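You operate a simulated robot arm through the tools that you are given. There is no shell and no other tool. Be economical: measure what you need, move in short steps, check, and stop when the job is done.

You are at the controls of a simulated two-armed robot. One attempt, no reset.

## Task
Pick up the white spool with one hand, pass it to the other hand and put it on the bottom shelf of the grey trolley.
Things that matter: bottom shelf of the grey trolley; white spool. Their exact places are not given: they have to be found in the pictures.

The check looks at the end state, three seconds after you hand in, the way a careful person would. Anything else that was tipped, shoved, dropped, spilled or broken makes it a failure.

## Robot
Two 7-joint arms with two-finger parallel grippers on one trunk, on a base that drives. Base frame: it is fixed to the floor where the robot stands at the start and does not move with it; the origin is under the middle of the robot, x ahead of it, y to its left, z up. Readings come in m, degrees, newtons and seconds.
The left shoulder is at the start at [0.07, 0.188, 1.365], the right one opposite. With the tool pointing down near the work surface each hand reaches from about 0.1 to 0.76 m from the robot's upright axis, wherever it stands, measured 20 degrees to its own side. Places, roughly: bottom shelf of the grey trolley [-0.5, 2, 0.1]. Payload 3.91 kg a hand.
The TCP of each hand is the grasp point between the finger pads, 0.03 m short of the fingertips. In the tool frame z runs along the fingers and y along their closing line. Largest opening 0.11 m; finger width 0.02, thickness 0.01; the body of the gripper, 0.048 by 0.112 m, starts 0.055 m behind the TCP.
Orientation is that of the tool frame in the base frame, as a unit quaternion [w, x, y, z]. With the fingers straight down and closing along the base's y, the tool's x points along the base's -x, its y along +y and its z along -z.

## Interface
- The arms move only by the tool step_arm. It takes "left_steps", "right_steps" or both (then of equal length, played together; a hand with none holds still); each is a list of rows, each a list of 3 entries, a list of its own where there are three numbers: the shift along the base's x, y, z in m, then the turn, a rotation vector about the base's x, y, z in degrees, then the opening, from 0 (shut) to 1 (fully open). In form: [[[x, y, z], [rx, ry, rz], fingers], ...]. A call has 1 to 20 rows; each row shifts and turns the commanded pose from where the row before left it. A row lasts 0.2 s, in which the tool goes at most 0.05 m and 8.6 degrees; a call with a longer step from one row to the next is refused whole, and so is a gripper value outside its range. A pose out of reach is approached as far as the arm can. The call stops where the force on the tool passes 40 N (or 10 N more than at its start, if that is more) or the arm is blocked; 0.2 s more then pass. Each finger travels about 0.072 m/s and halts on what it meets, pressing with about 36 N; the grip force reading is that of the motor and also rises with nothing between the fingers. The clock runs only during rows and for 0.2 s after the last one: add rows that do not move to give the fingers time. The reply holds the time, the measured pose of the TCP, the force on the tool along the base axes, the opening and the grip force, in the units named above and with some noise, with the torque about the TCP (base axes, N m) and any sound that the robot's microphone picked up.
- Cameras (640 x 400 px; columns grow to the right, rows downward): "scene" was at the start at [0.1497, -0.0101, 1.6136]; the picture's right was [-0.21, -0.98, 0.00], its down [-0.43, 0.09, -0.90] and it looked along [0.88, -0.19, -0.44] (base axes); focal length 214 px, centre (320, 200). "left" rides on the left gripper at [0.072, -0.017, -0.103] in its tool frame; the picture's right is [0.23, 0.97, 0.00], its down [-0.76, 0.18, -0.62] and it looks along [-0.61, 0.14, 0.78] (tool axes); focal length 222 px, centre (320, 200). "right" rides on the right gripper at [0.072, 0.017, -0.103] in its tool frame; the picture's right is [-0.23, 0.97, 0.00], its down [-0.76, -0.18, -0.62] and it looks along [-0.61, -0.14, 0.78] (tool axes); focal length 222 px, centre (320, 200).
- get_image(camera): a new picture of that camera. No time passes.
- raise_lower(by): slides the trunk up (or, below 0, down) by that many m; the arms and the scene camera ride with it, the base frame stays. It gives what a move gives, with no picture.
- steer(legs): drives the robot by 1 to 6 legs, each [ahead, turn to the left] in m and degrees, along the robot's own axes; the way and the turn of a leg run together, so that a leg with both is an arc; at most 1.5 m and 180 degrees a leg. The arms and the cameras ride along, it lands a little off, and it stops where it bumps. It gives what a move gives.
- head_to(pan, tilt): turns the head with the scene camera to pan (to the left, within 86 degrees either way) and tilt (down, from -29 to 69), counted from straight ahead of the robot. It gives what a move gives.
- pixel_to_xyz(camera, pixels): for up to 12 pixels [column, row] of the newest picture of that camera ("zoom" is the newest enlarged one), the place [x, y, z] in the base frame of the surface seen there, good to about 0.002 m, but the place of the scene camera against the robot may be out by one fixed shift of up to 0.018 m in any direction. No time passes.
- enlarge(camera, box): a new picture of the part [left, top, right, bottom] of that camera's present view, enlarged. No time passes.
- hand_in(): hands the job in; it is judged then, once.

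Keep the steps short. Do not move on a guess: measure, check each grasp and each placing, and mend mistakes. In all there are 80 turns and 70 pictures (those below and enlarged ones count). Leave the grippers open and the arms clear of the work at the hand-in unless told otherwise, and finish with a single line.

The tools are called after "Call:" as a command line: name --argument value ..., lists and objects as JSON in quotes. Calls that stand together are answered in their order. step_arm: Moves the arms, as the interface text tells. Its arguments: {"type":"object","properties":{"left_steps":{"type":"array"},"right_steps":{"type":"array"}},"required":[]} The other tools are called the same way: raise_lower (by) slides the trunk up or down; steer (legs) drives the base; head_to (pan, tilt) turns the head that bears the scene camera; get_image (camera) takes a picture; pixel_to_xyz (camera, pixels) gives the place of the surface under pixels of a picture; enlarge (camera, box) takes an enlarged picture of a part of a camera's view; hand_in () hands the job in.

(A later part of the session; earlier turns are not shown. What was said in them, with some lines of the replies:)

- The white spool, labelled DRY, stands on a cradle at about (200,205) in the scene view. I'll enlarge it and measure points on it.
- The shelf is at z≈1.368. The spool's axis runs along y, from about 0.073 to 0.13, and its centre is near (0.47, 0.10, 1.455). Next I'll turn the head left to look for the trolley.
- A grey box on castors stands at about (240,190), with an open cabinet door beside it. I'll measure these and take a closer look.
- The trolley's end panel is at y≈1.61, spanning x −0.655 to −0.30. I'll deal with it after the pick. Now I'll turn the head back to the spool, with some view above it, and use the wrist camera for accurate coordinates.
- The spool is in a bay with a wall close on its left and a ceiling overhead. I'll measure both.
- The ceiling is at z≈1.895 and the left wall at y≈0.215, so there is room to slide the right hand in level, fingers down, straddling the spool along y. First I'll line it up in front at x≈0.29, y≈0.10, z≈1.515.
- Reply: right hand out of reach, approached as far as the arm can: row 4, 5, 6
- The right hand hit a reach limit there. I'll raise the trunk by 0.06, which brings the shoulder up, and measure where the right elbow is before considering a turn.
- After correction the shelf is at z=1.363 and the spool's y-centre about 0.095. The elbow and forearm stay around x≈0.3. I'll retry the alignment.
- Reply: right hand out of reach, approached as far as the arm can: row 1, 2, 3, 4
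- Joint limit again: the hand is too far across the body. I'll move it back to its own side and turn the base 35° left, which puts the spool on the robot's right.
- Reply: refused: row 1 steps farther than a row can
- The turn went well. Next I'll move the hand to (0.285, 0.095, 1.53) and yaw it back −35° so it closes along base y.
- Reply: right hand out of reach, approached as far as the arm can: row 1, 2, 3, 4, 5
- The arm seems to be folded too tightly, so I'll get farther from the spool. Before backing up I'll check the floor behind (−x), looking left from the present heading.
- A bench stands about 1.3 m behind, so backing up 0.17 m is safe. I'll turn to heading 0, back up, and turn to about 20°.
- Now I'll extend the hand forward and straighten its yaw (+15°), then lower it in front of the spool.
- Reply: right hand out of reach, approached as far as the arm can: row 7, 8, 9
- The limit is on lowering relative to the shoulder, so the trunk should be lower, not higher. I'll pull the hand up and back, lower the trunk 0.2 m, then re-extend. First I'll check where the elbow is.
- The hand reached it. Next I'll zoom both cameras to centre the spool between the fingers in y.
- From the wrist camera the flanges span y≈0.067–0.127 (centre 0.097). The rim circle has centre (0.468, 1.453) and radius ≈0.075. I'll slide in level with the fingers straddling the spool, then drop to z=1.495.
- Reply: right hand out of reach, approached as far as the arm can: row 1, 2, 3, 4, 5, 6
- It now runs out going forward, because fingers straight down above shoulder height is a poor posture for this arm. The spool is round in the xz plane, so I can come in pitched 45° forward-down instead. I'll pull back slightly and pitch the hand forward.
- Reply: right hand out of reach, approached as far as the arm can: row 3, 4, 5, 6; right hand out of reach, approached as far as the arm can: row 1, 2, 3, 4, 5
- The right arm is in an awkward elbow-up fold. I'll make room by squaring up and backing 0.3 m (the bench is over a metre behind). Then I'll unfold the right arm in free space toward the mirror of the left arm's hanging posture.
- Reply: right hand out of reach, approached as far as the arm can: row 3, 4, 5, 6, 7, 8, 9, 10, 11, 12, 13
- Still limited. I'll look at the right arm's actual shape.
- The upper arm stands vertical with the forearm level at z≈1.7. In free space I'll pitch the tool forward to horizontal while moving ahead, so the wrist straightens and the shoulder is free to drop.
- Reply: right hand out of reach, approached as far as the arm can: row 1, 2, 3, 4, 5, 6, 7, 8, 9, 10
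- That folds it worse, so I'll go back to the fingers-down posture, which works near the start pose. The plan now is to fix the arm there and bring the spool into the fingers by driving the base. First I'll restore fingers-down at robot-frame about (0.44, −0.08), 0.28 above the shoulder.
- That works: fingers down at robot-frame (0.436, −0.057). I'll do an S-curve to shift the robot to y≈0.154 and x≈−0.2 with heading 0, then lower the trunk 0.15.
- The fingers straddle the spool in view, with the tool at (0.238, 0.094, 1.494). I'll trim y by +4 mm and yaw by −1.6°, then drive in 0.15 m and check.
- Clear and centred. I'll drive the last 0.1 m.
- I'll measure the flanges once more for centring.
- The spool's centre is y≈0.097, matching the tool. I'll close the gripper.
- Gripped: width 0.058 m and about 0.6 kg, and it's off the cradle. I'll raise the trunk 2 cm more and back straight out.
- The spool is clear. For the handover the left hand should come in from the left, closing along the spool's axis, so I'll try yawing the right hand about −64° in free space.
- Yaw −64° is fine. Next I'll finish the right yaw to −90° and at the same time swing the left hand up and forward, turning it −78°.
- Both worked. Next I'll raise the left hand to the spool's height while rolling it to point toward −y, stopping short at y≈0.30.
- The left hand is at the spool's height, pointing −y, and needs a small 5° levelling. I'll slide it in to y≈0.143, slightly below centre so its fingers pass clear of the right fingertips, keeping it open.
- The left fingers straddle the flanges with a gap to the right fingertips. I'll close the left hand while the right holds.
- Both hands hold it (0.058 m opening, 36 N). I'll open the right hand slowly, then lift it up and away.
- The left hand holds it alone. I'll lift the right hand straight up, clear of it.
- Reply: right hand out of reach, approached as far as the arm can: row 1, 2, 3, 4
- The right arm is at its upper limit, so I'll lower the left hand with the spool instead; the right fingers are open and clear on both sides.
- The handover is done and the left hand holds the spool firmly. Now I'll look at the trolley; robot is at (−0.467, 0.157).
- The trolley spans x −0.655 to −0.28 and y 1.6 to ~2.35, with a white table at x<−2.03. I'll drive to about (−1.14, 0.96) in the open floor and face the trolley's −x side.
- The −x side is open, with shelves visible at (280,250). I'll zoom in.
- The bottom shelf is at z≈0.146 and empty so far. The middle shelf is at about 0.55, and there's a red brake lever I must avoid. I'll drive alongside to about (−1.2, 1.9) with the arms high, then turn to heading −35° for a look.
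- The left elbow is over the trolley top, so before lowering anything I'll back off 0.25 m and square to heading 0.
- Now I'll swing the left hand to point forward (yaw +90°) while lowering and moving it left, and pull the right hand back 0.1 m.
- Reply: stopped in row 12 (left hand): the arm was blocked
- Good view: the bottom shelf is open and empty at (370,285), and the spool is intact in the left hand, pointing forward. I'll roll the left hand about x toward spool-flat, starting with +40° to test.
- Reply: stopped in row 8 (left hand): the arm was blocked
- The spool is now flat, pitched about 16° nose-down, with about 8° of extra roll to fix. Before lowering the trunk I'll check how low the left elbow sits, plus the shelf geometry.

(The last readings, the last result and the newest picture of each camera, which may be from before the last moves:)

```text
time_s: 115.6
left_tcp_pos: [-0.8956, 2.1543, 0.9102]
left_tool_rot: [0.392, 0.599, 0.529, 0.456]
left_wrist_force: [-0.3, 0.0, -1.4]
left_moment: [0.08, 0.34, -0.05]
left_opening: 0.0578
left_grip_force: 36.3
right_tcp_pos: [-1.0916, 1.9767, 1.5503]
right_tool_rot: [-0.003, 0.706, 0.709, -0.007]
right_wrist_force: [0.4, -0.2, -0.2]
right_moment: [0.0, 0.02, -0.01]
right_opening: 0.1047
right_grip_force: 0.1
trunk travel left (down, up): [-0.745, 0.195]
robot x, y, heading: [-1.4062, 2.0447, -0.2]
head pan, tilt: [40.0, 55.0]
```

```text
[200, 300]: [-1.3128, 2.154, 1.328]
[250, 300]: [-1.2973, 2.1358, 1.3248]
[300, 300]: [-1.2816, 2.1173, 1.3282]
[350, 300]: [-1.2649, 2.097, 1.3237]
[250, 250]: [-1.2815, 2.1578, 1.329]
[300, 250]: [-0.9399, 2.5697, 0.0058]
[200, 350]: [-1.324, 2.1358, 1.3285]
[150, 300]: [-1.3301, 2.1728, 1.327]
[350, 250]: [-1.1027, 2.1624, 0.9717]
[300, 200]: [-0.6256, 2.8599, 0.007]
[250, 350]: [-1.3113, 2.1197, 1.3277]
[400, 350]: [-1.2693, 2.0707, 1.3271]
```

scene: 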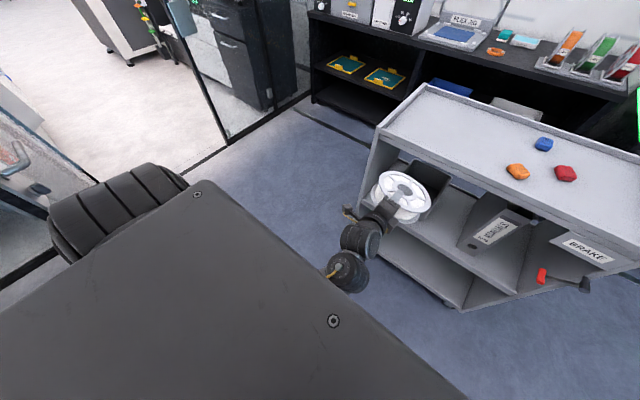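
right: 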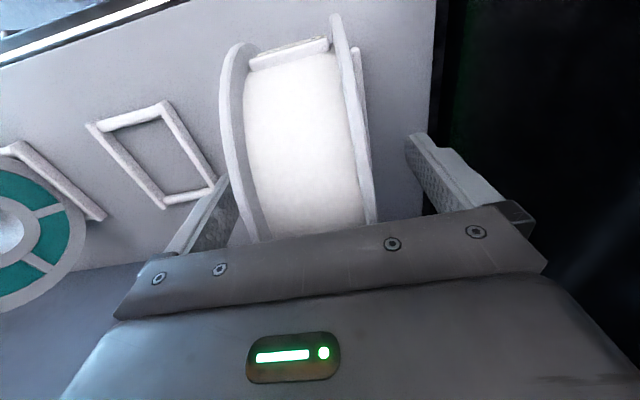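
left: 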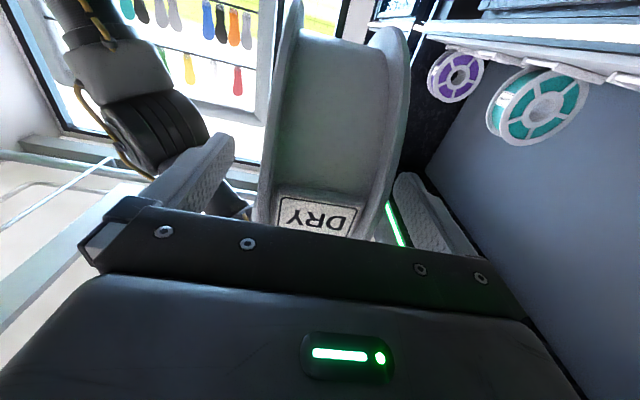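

The forearm is level at z≈1.0 and the elbow is tucked near the body. I'll back up 0.12 m and extend the arm by the same amount to free the elbow, correcting the roll by −8°.

Call:
steer --legs '[[-0.12, 0]]'

Call:
step_arm --left_steps '[[[0.025, 0.002, 0], [-2, 0, 0], 0], [[0.025, 0.002, 0], [-2, 0, 0], 0], [[0.025, 0.002, 0], [-2, 0, 0], 0], [[0.025, 0.002, 0], [-1.7, 0, 0], 0], [[0.02, 0, 0], [0, 0, 0], 0], [[0, 0, 0], [0, 0, 0], 0]]'

Call:
raise_lower --by -0.3

Call:
head_to --pan 15 --tilt 40

Call:
get_image --camera "scene"

```text
time_s: 116.8
left_tcp_pos: [-1.017, 2.1523, 0.9096]
left_tool_rot: [0.393, 0.599, 0.528, 0.456]
left_wrist_force: [1.3, -0.1, 0.3]
left_moment: [0.03, 0.31, 0.02]
left_opening: 0.0581
left_grip_force: 35.3
right_tcp_pos: [-1.2121, 1.9765, 1.5505]
right_tool_rot: [-0.003, 0.706, 0.708, -0.008]
right_wrist_force: [0.1, 0.4, -0.3]
right_moment: [0.0, 0.06, 0.03]
right_opening: 0.1046
right_grip_force: 0.1
trunk travel left (down, up): [-0.745, 0.195]
robot x, y, heading: [-1.5267, 2.0431, -0.1]
head pan, tilt: [40.0, 55.0]
```

```text
time_s: 118.2
left_tcp_pos: [-0.8989, 2.1621, 0.9104]
left_tool_rot: [0.433, 0.571, 0.557, 0.419]
left_wrist_force: [-0.3, 0.4, -0.4]
left_moment: [0.07, 0.34, 0.02]
left_opening: 0.0581
left_grip_force: 35.6
right_tcp_pos: [-1.2149, 1.9761, 1.5507]
right_tool_rot: [-0.003, 0.706, 0.708, -0.006]
right_wrist_force: [-0.7, -0.6, -0.1]
right_moment: [0.01, -0.01, -0.03]
right_opening: 0.1042
right_grip_force: 0.1
trunk travel left (down, up): [-0.745, 0.195]
robot x, y, heading: [-1.5293, 2.043, -0.2]
head pan, tilt: [40.0, 55.0]
```

```text
time_s: 121.2
left_tcp_pos: [-0.898, 2.1616, 0.6095]
left_tool_rot: [0.432, 0.572, 0.557, 0.42]
left_wrist_force: [0.2, 0.1, -0.2]
left_moment: [0.06, 0.4, 0.01]
left_opening: 0.0579
left_grip_force: 35.5
right_tcp_pos: [-1.215, 1.9759, 1.2503]
right_tool_rot: [-0.004, 0.706, 0.708, -0.007]
right_wrist_force: [0.3, -0.2, 0.0]
right_moment: [0.0, -0.01, 0.01]
right_opening: 0.1043
right_grip_force: 0.0
trunk travel left (down, up): [-0.445, 0.495]
robot x, y, heading: [-1.5304, 2.045, -0.2]
head pan, tilt: [40.0, 55.0]
```

```text
time_s: 122.1
left_tcp_pos: [-0.8969, 2.1614, 0.6102]
left_tool_rot: [0.432, 0.571, 0.558, 0.42]
left_wrist_force: [0.2, 0.5, 0.4]
left_moment: [0.06, 0.34, 0.0]
left_opening: 0.0577
left_grip_force: 36.0
right_tcp_pos: [-1.2137, 1.9764, 1.2515]
right_tool_rot: [-0.003, 0.707, 0.707, -0.007]
right_wrist_force: [-0.1, 0.3, -0.7]
right_moment: [-0.01, -0.01, 0.0]
right_opening: 0.1044
right_grip_force: 0.1
trunk travel left (down, up): [-0.445, 0.495]
robot x, y, heading: [-1.5306, 2.0441, -0.2]
head pan, tilt: [15.0, 40.0]
```

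```text
23 pictures are left
```

scene: 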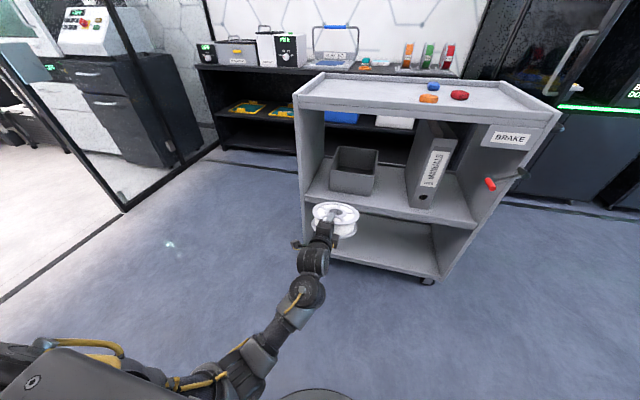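

The elbow is out to the side, clear of the body. I'll check its height before lowering another 0.34 m.

Call:
pixel_to_xyz --camera "scene" --pixels '[[305, 295], [290, 320], [250, 360], [240, 375], [195, 385], [310, 262], [335, 215], [380, 245], [420, 262], [400, 225], [345, 393]]'

```text
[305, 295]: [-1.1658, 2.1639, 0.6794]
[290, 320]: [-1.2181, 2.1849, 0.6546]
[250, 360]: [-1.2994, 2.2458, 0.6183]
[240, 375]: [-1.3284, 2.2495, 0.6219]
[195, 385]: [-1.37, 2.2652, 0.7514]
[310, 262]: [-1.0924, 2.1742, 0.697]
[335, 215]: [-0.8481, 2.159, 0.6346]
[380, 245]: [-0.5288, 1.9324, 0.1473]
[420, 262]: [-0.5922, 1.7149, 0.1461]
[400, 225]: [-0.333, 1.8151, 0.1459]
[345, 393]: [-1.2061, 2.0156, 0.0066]
```

The elbow would come too low, so I'll lower the trunk only 0.2 m and let the arm itself reach down the last 0.14 m, which straightens it.

Call:
raise_lower --by -0.2

Call:
step_arm --left_steps '[[[0.004, 0, -0.028], [0, 0, 0], 0], [[0.004, 0, -0.028], [0, 0, 0], 0], [[0.004, 0, -0.028], [0, 0, 0], 0], [[0.004, 0, -0.028], [0, 0, 0], 0], [[0.004, 0, -0.028], [0, 0, 0], 0], [[0, 0, 0], [0, 0, 0], 0]]'

Call:
get_image --camera "scene"

```text
time_s: 124.3
left_tcp_pos: [-0.8971, 2.1621, 0.4099]
left_tool_rot: [0.432, 0.571, 0.558, 0.419]
left_wrist_force: [0.3, 0.7, 0.0]
left_moment: [0.03, 0.33, 0.03]
left_opening: 0.058
left_grip_force: 36.2
right_tcp_pos: [-1.2136, 1.9767, 1.0496]
right_tool_rot: [-0.004, 0.707, 0.707, -0.007]
right_wrist_force: [0.5, 0.1, 0.1]
right_moment: [-0.03, 0.01, -0.01]
right_opening: 0.1044
right_grip_force: 0.1
trunk travel left (down, up): [-0.245, 0.695]
robot x, y, heading: [-1.5266, 2.0408, -0.4]
head pan, tilt: [15.0, 40.0]
```

```text
time_s: 125.7
left_tcp_pos: [-0.8785, 2.1619, 0.2703]
left_tool_rot: [0.433, 0.571, 0.557, 0.42]
left_wrist_force: [0.0, 0.9, 0.4]
left_moment: [0.04, 0.34, 0.0]
left_opening: 0.0578
left_grip_force: 35.6
right_tcp_pos: [-1.2139, 1.9762, 1.0507]
right_tool_rot: [-0.005, 0.706, 0.708, -0.008]
right_wrist_force: [0.4, 1.0, 0.8]
right_moment: [0.0, 0.03, -0.03]
right_opening: 0.1046
right_grip_force: 0.1
trunk travel left (down, up): [-0.245, 0.695]
robot x, y, heading: [-1.5302, 2.045, -0.1]
head pan, tilt: [15.0, 40.0]
```

```text
22 pictures are left
```

scene: 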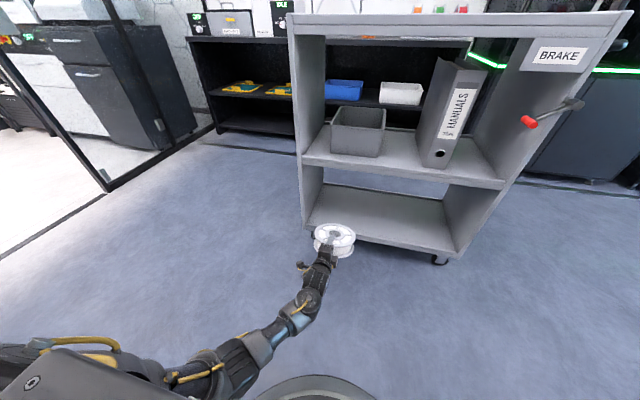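

Everything is at a good height. I'll measure the shelf's ends, the underside of the middle shelf, and a wrist-camera check of shelf height.

Call:
pixel_to_xyz --camera "scene" --pixels '[[320, 195], [312, 220], [440, 252], [445, 205], [310, 158], [500, 188], [400, 175], [350, 195], [400, 195], [380, 220], [333, 232], [452, 258]]'

Call:
get_image --camera "left"

```text
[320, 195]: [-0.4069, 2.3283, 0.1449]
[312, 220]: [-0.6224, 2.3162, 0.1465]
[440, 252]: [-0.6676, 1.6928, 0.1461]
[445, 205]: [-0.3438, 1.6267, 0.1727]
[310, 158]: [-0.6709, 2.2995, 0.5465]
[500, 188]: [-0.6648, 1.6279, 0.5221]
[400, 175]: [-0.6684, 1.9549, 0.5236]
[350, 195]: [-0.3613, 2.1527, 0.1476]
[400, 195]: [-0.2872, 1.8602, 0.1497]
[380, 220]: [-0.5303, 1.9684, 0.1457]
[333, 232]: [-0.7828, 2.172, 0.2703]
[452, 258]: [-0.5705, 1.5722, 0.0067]
```

```text
21 pictures are left
```

left: 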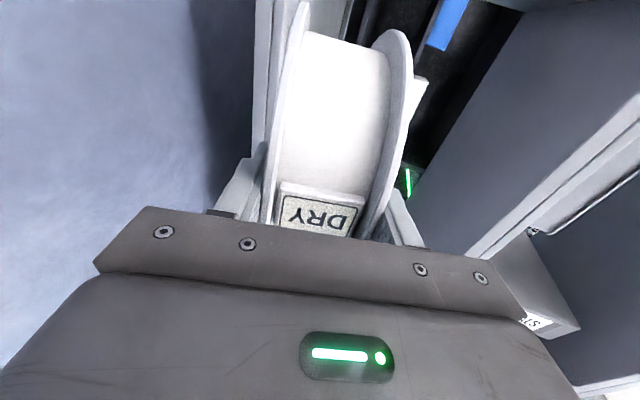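

Call:
pixel_to_xyz --camera "left" --pixels '[[258, 110], [270, 60], [283, 20], [278, 70], [264, 80], [240, 50], [530, 180], [600, 120], [450, 150]]'

Call:
enlarge --camera "left" --box '[220, 0, 340, 160]'

```text
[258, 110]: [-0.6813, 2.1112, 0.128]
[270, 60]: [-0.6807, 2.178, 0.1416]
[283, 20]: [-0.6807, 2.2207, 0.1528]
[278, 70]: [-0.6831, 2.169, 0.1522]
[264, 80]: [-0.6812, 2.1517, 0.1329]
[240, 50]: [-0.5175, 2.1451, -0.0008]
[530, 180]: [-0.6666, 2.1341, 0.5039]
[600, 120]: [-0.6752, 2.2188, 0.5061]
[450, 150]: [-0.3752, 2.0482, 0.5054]
```

```text
2.50 times, centred on (280, 80) of left
```

zoom: 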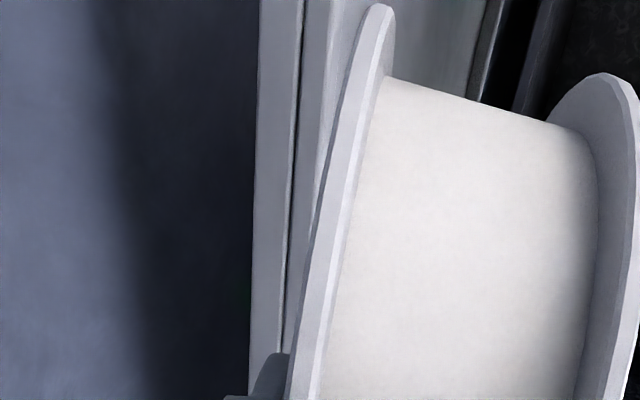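

By the wrist camera, the shelf front lip is at x≈−0.681 and reaches z≈0.155. The shelf surface is ≈0.140 (scene reads 6 mm high) and the middle shelf underside is ≈0.50. The spool's lowest point is at about 0.21, so it clears. I'll shift y −0.05, drive in 0.18 m and check.

Call:
step_arm --left_steps '[[[0, -0.025, 0], [0, 0, 0], 0], [[0, -0.025, 0], [0, 0, 0], 0], [[0, 0, 0], [0, 0, 0], 0]]'

Call:
steer --legs '[[0.18, 0]]'

Call:
get_image --camera "scene"

```text
time_s: 126.5
left_tcp_pos: [-0.8774, 2.1117, 0.2692]
left_tool_rot: [0.431, 0.571, 0.558, 0.42]
left_wrist_force: [0.7, 0.4, -0.6]
left_moment: [0.06, 0.31, 0.01]
left_opening: 0.0582
left_grip_force: 36.0
right_tcp_pos: [-1.2142, 1.9762, 1.0505]
right_tool_rot: [-0.003, 0.706, 0.708, -0.008]
right_wrist_force: [-0.1, -0.5, 0.0]
right_moment: [0.02, 0.03, 0.04]
right_opening: 0.1045
right_grip_force: 0.2
trunk travel left (down, up): [-0.245, 0.695]
robot x, y, heading: [-1.5274, 2.044, -0.1]
head pan, tilt: [15.0, 40.0]
```

```text
time_s: 128.0
left_tcp_pos: [-0.6978, 2.1125, 0.2691]
left_tool_rot: [0.431, 0.57, 0.559, 0.42]
left_wrist_force: [-0.6, 0.5, 0.1]
left_moment: [0.06, 0.34, 0.02]
left_opening: 0.0578
left_grip_force: 35.6
right_tcp_pos: [-1.0332, 1.9773, 1.0497]
right_tool_rot: [-0.004, 0.706, 0.709, -0.008]
right_wrist_force: [-0.5, 0.0, 0.0]
right_moment: [0.0, 0.01, -0.02]
right_opening: 0.1044
right_grip_force: 0.0
trunk travel left (down, up): [-0.245, 0.695]
robot x, y, heading: [-1.3493, 2.0436, -0.2]
head pan, tilt: [15.0, 40.0]
```

```text
19 pictures are left
```

scene: 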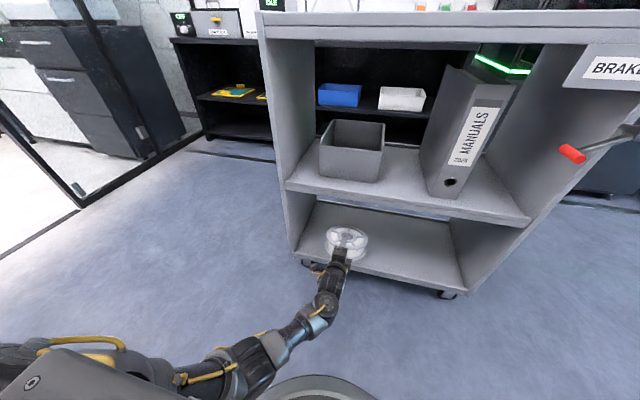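

The path is clear, with the spool crossing the shelf edge. I'll drive in another 0.18 m.

Call:
steer --legs '[[0.18, 0]]'

Call:
get_image --camera "scene"

Call:
get_image --camera "left"

```text
time_s: 129.5
left_tcp_pos: [-0.5187, 2.1109, 0.2702]
left_tool_rot: [0.431, 0.571, 0.558, 0.42]
left_wrist_force: [-0.8, -0.2, -0.1]
left_moment: [0.07, 0.34, -0.01]
left_opening: 0.0579
left_grip_force: 36.3
right_tcp_pos: [-0.8542, 1.9755, 1.0499]
right_tool_rot: [-0.004, 0.706, 0.708, -0.008]
right_wrist_force: [1.1, -0.8, -0.2]
right_moment: [-0.03, 0.01, 0.05]
right_opening: 0.1045
right_grip_force: 0.0
trunk travel left (down, up): [-0.245, 0.695]
robot x, y, heading: [-1.1723, 2.0432, -0.3]
head pan, tilt: [15.0, 40.0]
```

```text
18 pictures are left
```

scene: 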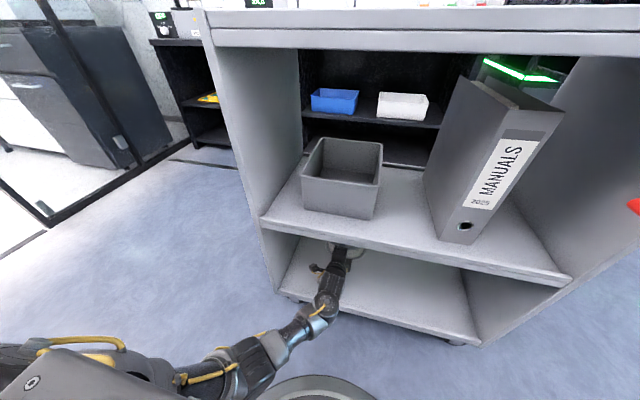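

```text
17 pictures are left
```

left: 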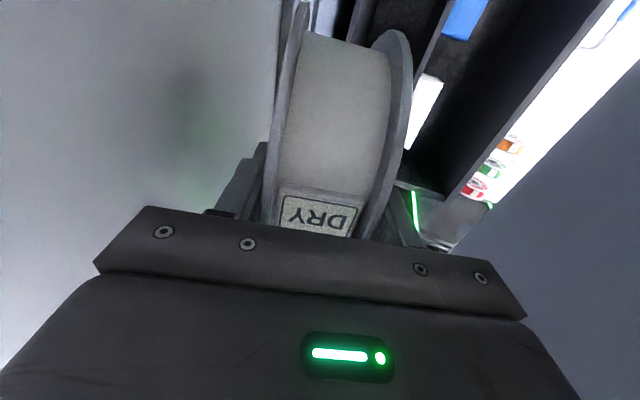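

The spool is inside over the bottom shelf. I'll measure the shelf surface with the left camera.

Call:
pixel_to_xyz --camera "left" --pixels '[[200, 60], [150, 100], [250, 50], [100, 150], [60, 50], [272, 60], [290, 40]]'

```text
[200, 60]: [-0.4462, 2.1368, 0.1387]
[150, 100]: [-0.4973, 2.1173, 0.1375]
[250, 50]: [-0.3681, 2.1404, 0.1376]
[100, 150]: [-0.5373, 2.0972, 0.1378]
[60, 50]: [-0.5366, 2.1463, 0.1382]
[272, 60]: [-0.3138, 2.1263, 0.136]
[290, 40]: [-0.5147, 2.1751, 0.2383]
```

The shelf is at z=0.138, so the far rim should touch when the TCP is at about 0.198. I'll lower gently.

Call:
step_arm --left_steps '[[[0, 0, -0.02], [0, 0, 0], 0], [[0, 0, -0.02], [0, 0, 0], 0], [[0, 0, -0.015], [0, 0, 0], 0], [[0, 0, -0.009], [0, 0, 0], 0], [[0, 0, -0.003], [0, 0, 0], 0], [[0, 0, -0.003], [0, 0, 0], 0], [[0, 0, 0], [0, 0, 0], 0]]'

Call:
get_image --camera "left"

```text
time_s: 131.1
left_tcp_pos: [-0.5175, 2.1111, 0.2047]
left_tool_rot: [0.435, 0.569, 0.556, 0.422]
left_wrist_force: [-2.1, 1.7, 17.7]
left_moment: [-0.07, -2.72, 0.15]
left_opening: 0.0581
left_grip_force: 35.8
right_tcp_pos: [-0.8567, 1.9747, 1.0522]
right_tool_rot: [-0.002, 0.706, 0.708, -0.006]
right_wrist_force: [0.6, 0.7, 0.7]
right_moment: [0.02, -0.02, 0.01]
right_opening: 0.1045
right_grip_force: 0.0
trunk travel left (down, up): [-0.245, 0.695]
robot x, y, heading: [-1.1688, 2.0453, -0.2]
head pan, tilt: [15.0, 40.0]
```

```text
16 pictures are left
```

left: 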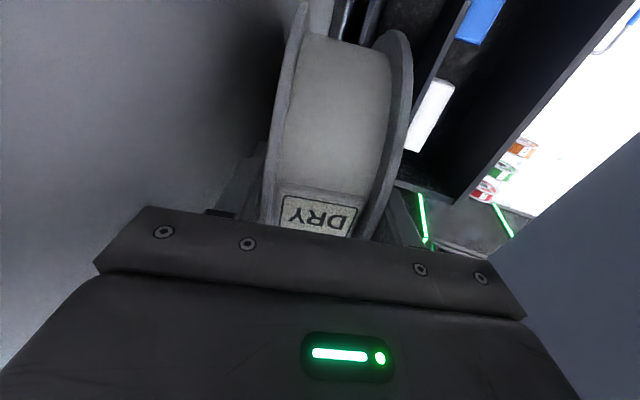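

The far rim is in contact (18 N). I'll back off 3 mm, then open slightly and slowly so the spool settles on the lower finger.

Call:
step_arm --left_steps '[[[0, 0, 0.003], [0, 0, 0], 0], [[0, 0, 0], [0, 0, 0], 0.5], [[0, 0, 0], [0, 0, 0], 0.55], [[0, 0, 0], [0, 0, 0], 0.6], [[0, 0, 0], [0, 0, 0], 0.65], [[0, 0, 0], [0, 0, 0], 0.7], [[0, 0, 0], [0, 0, 0], 0.7]]'

Call:
get_image --camera "left"

```text
time_s: 132.7
left_tcp_pos: [-0.5185, 2.1119, 0.2035]
left_tool_rot: [0.432, 0.571, 0.558, 0.42]
left_wrist_force: [-1.0, 0.0, -2.4]
left_moment: [0.04, -0.04, 0.0]
left_opening: 0.0783
left_grip_force: 2.1
right_tcp_pos: [-0.8542, 1.9759, 1.05]
right_tool_rot: [-0.004, 0.706, 0.708, -0.008]
right_wrist_force: [0.1, -0.7, 0.0]
right_moment: [0.0, 0.01, -0.04]
right_opening: 0.1045
right_grip_force: 0.2
trunk travel left (down, up): [-0.245, 0.695]
robot x, y, heading: [-1.1699, 2.0394, 0.0]
head pan, tilt: [15.0, 40.0]
```

```text
15 pictures are left
```

left: 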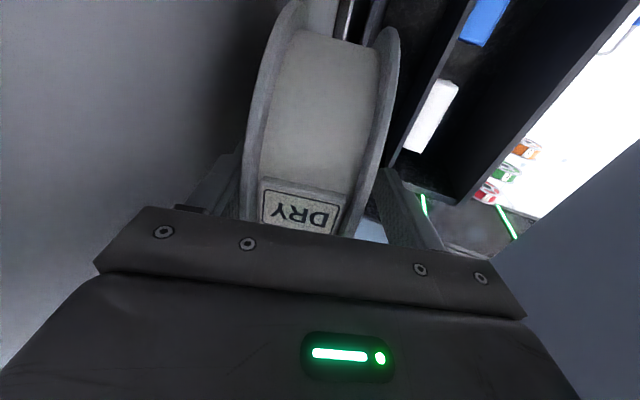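

The spool now rests partly on the lower finger. I'll lower 4 mm and withdraw slowly straight back, watching whether the spool gets dragged.

Call:
step_arm --left_steps '[[[0, 0, -0.004], [0, 0, 0], 0.7], [[-0.01, 0, 0], [0, 0, 0], 0.7], [[-0.01, 0, 0], [0, 0, 0], 0.7], [[-0.01, 0, 0], [0, 0, 0], 0.7], [[-0.01, 0, 0], [0, 0, 0], 0.7], [[0, 0, 0], [0, 0, 0], 0.7]]'

Call:
get_image --camera "left"

Call:
pixel_to_xyz --camera "left" --pixels '[[300, 60], [320, 120], [300, 200], [260, 120], [370, 150], [380, 60], [280, 30]]'

```text
time_s: 134.1
left_tcp_pos: [-0.5591, 2.1108, 0.2003]
left_tool_rot: [0.431, 0.571, 0.558, 0.42]
left_wrist_force: [-0.5, 0.3, -3.3]
left_moment: [-0.01, 0.01, 0.0]
left_opening: 0.0784
left_grip_force: 1.0
right_tcp_pos: [-0.8549, 1.976, 1.0499]
right_tool_rot: [-0.003, 0.706, 0.708, -0.008]
right_wrist_force: [0.1, -0.1, -0.3]
right_moment: [0.01, 0.0, 0.01]
right_opening: 0.1044
right_grip_force: 0.1
trunk travel left (down, up): [-0.245, 0.695]
robot x, y, heading: [-1.1711, 2.0409, 0.0]
head pan, tilt: [15.0, 40.0]
```

```text
14 pictures are left
```

left: 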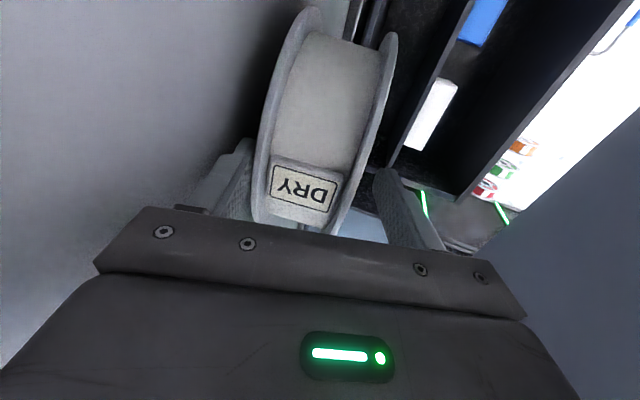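

```text
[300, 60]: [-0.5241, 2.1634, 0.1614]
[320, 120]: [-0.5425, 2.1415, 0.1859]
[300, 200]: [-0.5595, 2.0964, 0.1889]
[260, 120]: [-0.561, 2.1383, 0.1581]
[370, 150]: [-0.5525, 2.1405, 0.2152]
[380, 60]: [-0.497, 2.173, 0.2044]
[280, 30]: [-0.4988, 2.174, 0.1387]
```

The spool stayed almost in place (front at x≈−0.56) while the hand moved back 4 cm. I'll keep withdrawing.

Call:
step_arm --left_steps '[[[-0.01, 0, 0], [0, 0, 0], 0.7], [[-0.01, 0, 0], [0, 0, 0], 0.7], [[-0.01, 0, 0], [0, 0, 0], 0.7], [[-0.01, 0, 0], [0, 0, 0], 0.7], [[-0.01, 0, 0], [0, 0, 0], 0.7], [[0, 0, 0], [0, 0, 0], 0.7]]'

Call:
get_image --camera "left"

Call:
pixel_to_xyz --camera "left" --pixels '[[300, 60], [320, 120], [300, 180], [270, 120], [350, 150], [370, 60], [230, 180]]'

```text
time_s: 135.5
left_tcp_pos: [-0.5938, 2.1156, 0.2121]
left_tool_rot: [0.437, 0.563, 0.556, 0.428]
left_wrist_force: [-0.5, -0.2, -4.5]
left_moment: [0.01, 0.03, 0.01]
left_opening: 0.0784
left_grip_force: 1.6
right_tcp_pos: [-0.8526, 1.9758, 1.0496]
right_tool_rot: [-0.004, 0.706, 0.708, -0.008]
right_wrist_force: [0.1, 0.0, 0.1]
right_moment: [-0.01, -0.01, 0.0]
right_opening: 0.1045
right_grip_force: 0.0
trunk travel left (down, up): [-0.245, 0.695]
robot x, y, heading: [-1.1691, 2.0441, -0.3]
head pan, tilt: [15.0, 40.0]
```

```text
13 pictures are left
```

left: 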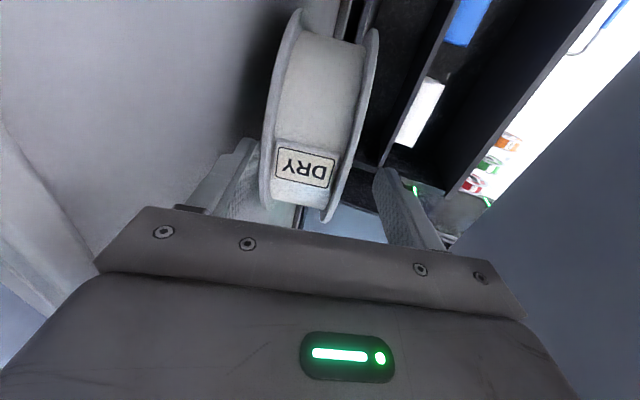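

```text
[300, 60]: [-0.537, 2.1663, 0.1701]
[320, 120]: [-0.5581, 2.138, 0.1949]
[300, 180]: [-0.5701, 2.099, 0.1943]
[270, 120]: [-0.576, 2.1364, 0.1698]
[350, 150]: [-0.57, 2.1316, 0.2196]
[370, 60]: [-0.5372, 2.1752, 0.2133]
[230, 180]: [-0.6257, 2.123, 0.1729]
```

The arm drifted up about 12 mm near a limit. I'll lower it back and finish the withdrawal by driving the base.

Call:
step_arm --left_steps '[[[0.003, 0, -0.006], [0, 0, 0], 0.7], [[0.003, 0, -0.005], [0, 0, 0], 0.7], [[0, 0, 0], [0, 0, 0], 0.7]]'

Call:
steer --legs '[[-0.05, 0]]'

Call:
get_image --camera "left"

Call:
pixel_to_xyz --camera "left" --pixels '[[300, 60], [320, 120], [300, 160], [270, 120], [350, 130], [370, 60], [230, 180]]'

```text
time_s: 136.3
left_tcp_pos: [-0.5921, 2.1121, 0.2094]
left_tool_rot: [0.442, 0.561, 0.552, 0.429]
left_wrist_force: [-1.6, 0.0, -1.6]
left_moment: [0.0, 0.09, -0.06]
left_opening: 0.0786
left_grip_force: 1.4
right_tcp_pos: [-0.8621, 1.9752, 1.0552]
right_tool_rot: [0.0, 0.707, 0.707, -0.004]
right_wrist_force: [-0.8, 0.0, 0.4]
right_moment: [-0.03, 0.03, -0.02]
right_opening: 0.1046
right_grip_force: 0.1
trunk travel left (down, up): [-0.245, 0.695]
robot x, y, heading: [-1.1726, 2.0443, -0.1]
head pan, tilt: [15.0, 40.0]
```

```text
time_s: 137.2
left_tcp_pos: [-0.6381, 2.1119, 0.2082]
left_tool_rot: [0.442, 0.561, 0.553, 0.429]
left_wrist_force: [-0.3, -0.2, -0.5]
left_moment: [0.03, 0.06, -0.03]
left_opening: 0.077
left_grip_force: 0.1
right_tcp_pos: [-0.9107, 1.9756, 1.0531]
right_tool_rot: [-0.001, 0.706, 0.708, -0.004]
right_wrist_force: [-0.3, 0.4, 0.6]
right_moment: [0.01, 0.03, 0.01]
right_opening: 0.1045
right_grip_force: 0.1
trunk travel left (down, up): [-0.245, 0.695]
robot x, y, heading: [-1.2183, 2.0417, -0.1]
head pan, tilt: [15.0, 40.0]
```

```text
12 pictures are left
```

left: 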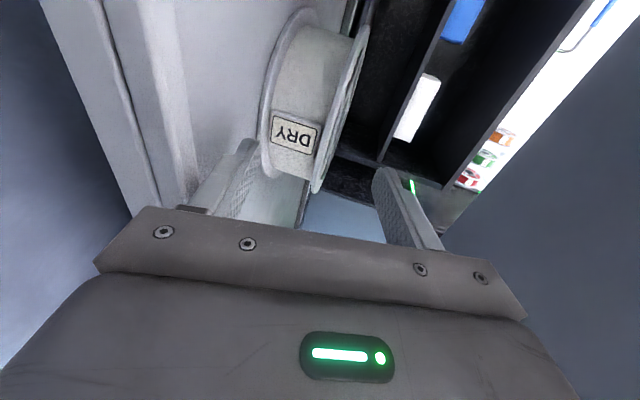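

```text
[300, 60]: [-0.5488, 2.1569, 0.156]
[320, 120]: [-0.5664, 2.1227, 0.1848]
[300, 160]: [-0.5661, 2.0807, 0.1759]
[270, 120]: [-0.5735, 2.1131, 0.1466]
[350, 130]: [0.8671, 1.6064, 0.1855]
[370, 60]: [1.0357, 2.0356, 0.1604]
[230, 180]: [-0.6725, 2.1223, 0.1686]
```

The hand is free of the spool, which lies flat (lower flange at z≈0.147, front at x≈−0.57). I'll raise the trunk 6 cm so the lower finger clears the shelf lip, then back out.

Call:
raise_lower --by 0.06

Call:
steer --legs '[[-0.3, 0]]'

Call:
get_image --camera "scene"

```text
time_s: 138.2
left_tcp_pos: [-0.6394, 2.1133, 0.2634]
left_tool_rot: [0.441, 0.562, 0.555, 0.426]
left_wrist_force: [0.1, -0.5, -0.9]
left_moment: [-0.01, 0.01, 0.01]
left_opening: 0.0773
left_grip_force: 0.1
right_tcp_pos: [-0.9041, 1.9754, 1.1097]
right_tool_rot: [-0.004, 0.706, 0.708, -0.007]
right_wrist_force: [0.1, 0.4, -0.7]
right_moment: [0.0, 0.03, 0.02]
right_opening: 0.1047
right_grip_force: 0.0
trunk travel left (down, up): [-0.305, 0.635]
robot x, y, heading: [-1.2184, 2.0392, 0.0]
head pan, tilt: [15.0, 40.0]
```

```text
time_s: 140.3
left_tcp_pos: [-0.9404, 2.1149, 0.2636]
left_tool_rot: [0.44, 0.56, 0.556, 0.427]
left_wrist_force: [-1.3, 0.5, -0.3]
left_moment: [0.0, 0.01, -0.01]
left_opening: 0.0773
left_grip_force: 0.1
right_tcp_pos: [-1.2069, 1.9772, 1.1108]
right_tool_rot: [-0.003, 0.705, 0.709, -0.008]
right_wrist_force: [0.4, 0.2, -0.4]
right_moment: [-0.02, 0.0, -0.02]
right_opening: 0.1047
right_grip_force: 0.1
trunk travel left (down, up): [-0.305, 0.635]
robot x, y, heading: [-1.5208, 2.0432, 0.1]
head pan, tilt: [15.0, 40.0]
```

```text
11 pictures are left
```

scene: 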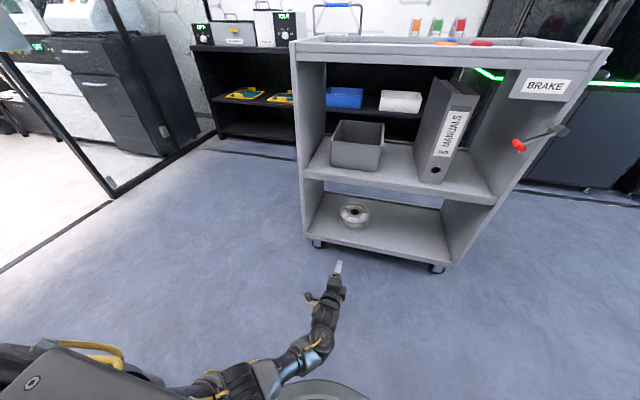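

The arm is clear. I'll zoom in to confirm the spool lies flat and the trolley hasn't moved, and open the left gripper fully.

Call:
step_arm --left_steps '[[[0, 0, 0], [0, 0, 0], 1], [[0, 0, 0], [0, 0, 0], 1], [[0, 0, 0], [0, 0, 0], 1]]' --right_steps '[[[0, 0, 0], [0, 0, 0], 1], [[0, 0, 0], [0, 0, 0], 1], [[0, 0, 0], [0, 0, 0], 1]]'

Call:
enlarge --camera "scene" --box '[290, 160, 470, 280]'

Call:
pixel_to_xyz --camera "scene" --pixels '[[345, 209], [363, 208], [355, 219], [353, 205], [440, 255], [400, 188], [330, 236]]'

```text
time_s: 141.1
left_tcp_pos: [-0.9405, 2.1142, 0.2638]
left_tool_rot: [0.441, 0.56, 0.556, 0.427]
left_wrist_force: [0.0, 0.4, -0.5]
left_moment: [-0.02, 0.02, -0.01]
left_opening: 0.1103
left_grip_force: 0.0
right_tcp_pos: [-1.2053, 1.9768, 1.1099]
right_tool_rot: [-0.002, 0.705, 0.71, -0.007]
right_wrist_force: [0.7, -0.3, 0.2]
right_moment: [0.0, -0.01, 0.0]
right_opening: 0.11
right_grip_force: 0.1
trunk travel left (down, up): [-0.305, 0.635]
robot x, y, heading: [-1.5201, 2.0414, 0.0]
head pan, tilt: [15.0, 40.0]
```

```text
3.33 times, centred on (380, 220) of scene
```

zoom: 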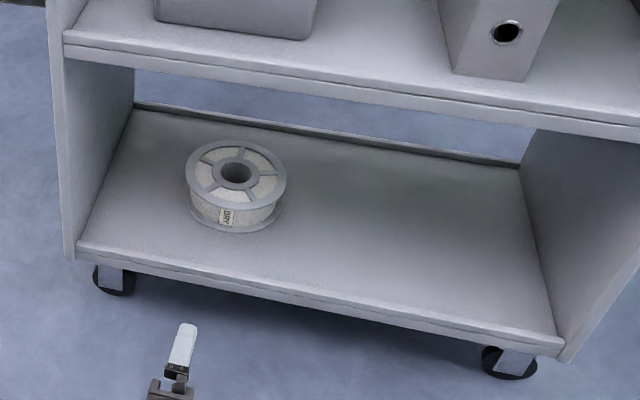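

```text
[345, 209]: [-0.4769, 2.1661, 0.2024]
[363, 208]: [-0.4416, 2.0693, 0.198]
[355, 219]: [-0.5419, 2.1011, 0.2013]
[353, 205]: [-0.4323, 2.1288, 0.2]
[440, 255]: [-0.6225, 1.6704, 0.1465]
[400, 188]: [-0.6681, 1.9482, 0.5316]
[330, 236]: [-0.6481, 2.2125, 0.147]
```

The spool lies flat and fully on the bottom shelf with its top level at z≈0.20. The trolley is unmoved, both grippers are open and both arms are clear, so I'm handing in.

Call:
hand_in

```text
The job is handed in.
```

The white spool was picked up with the right hand, passed to the left, and laid flat on the bottom shelf of the grey trolley; nothing else was disturbed that I could see.
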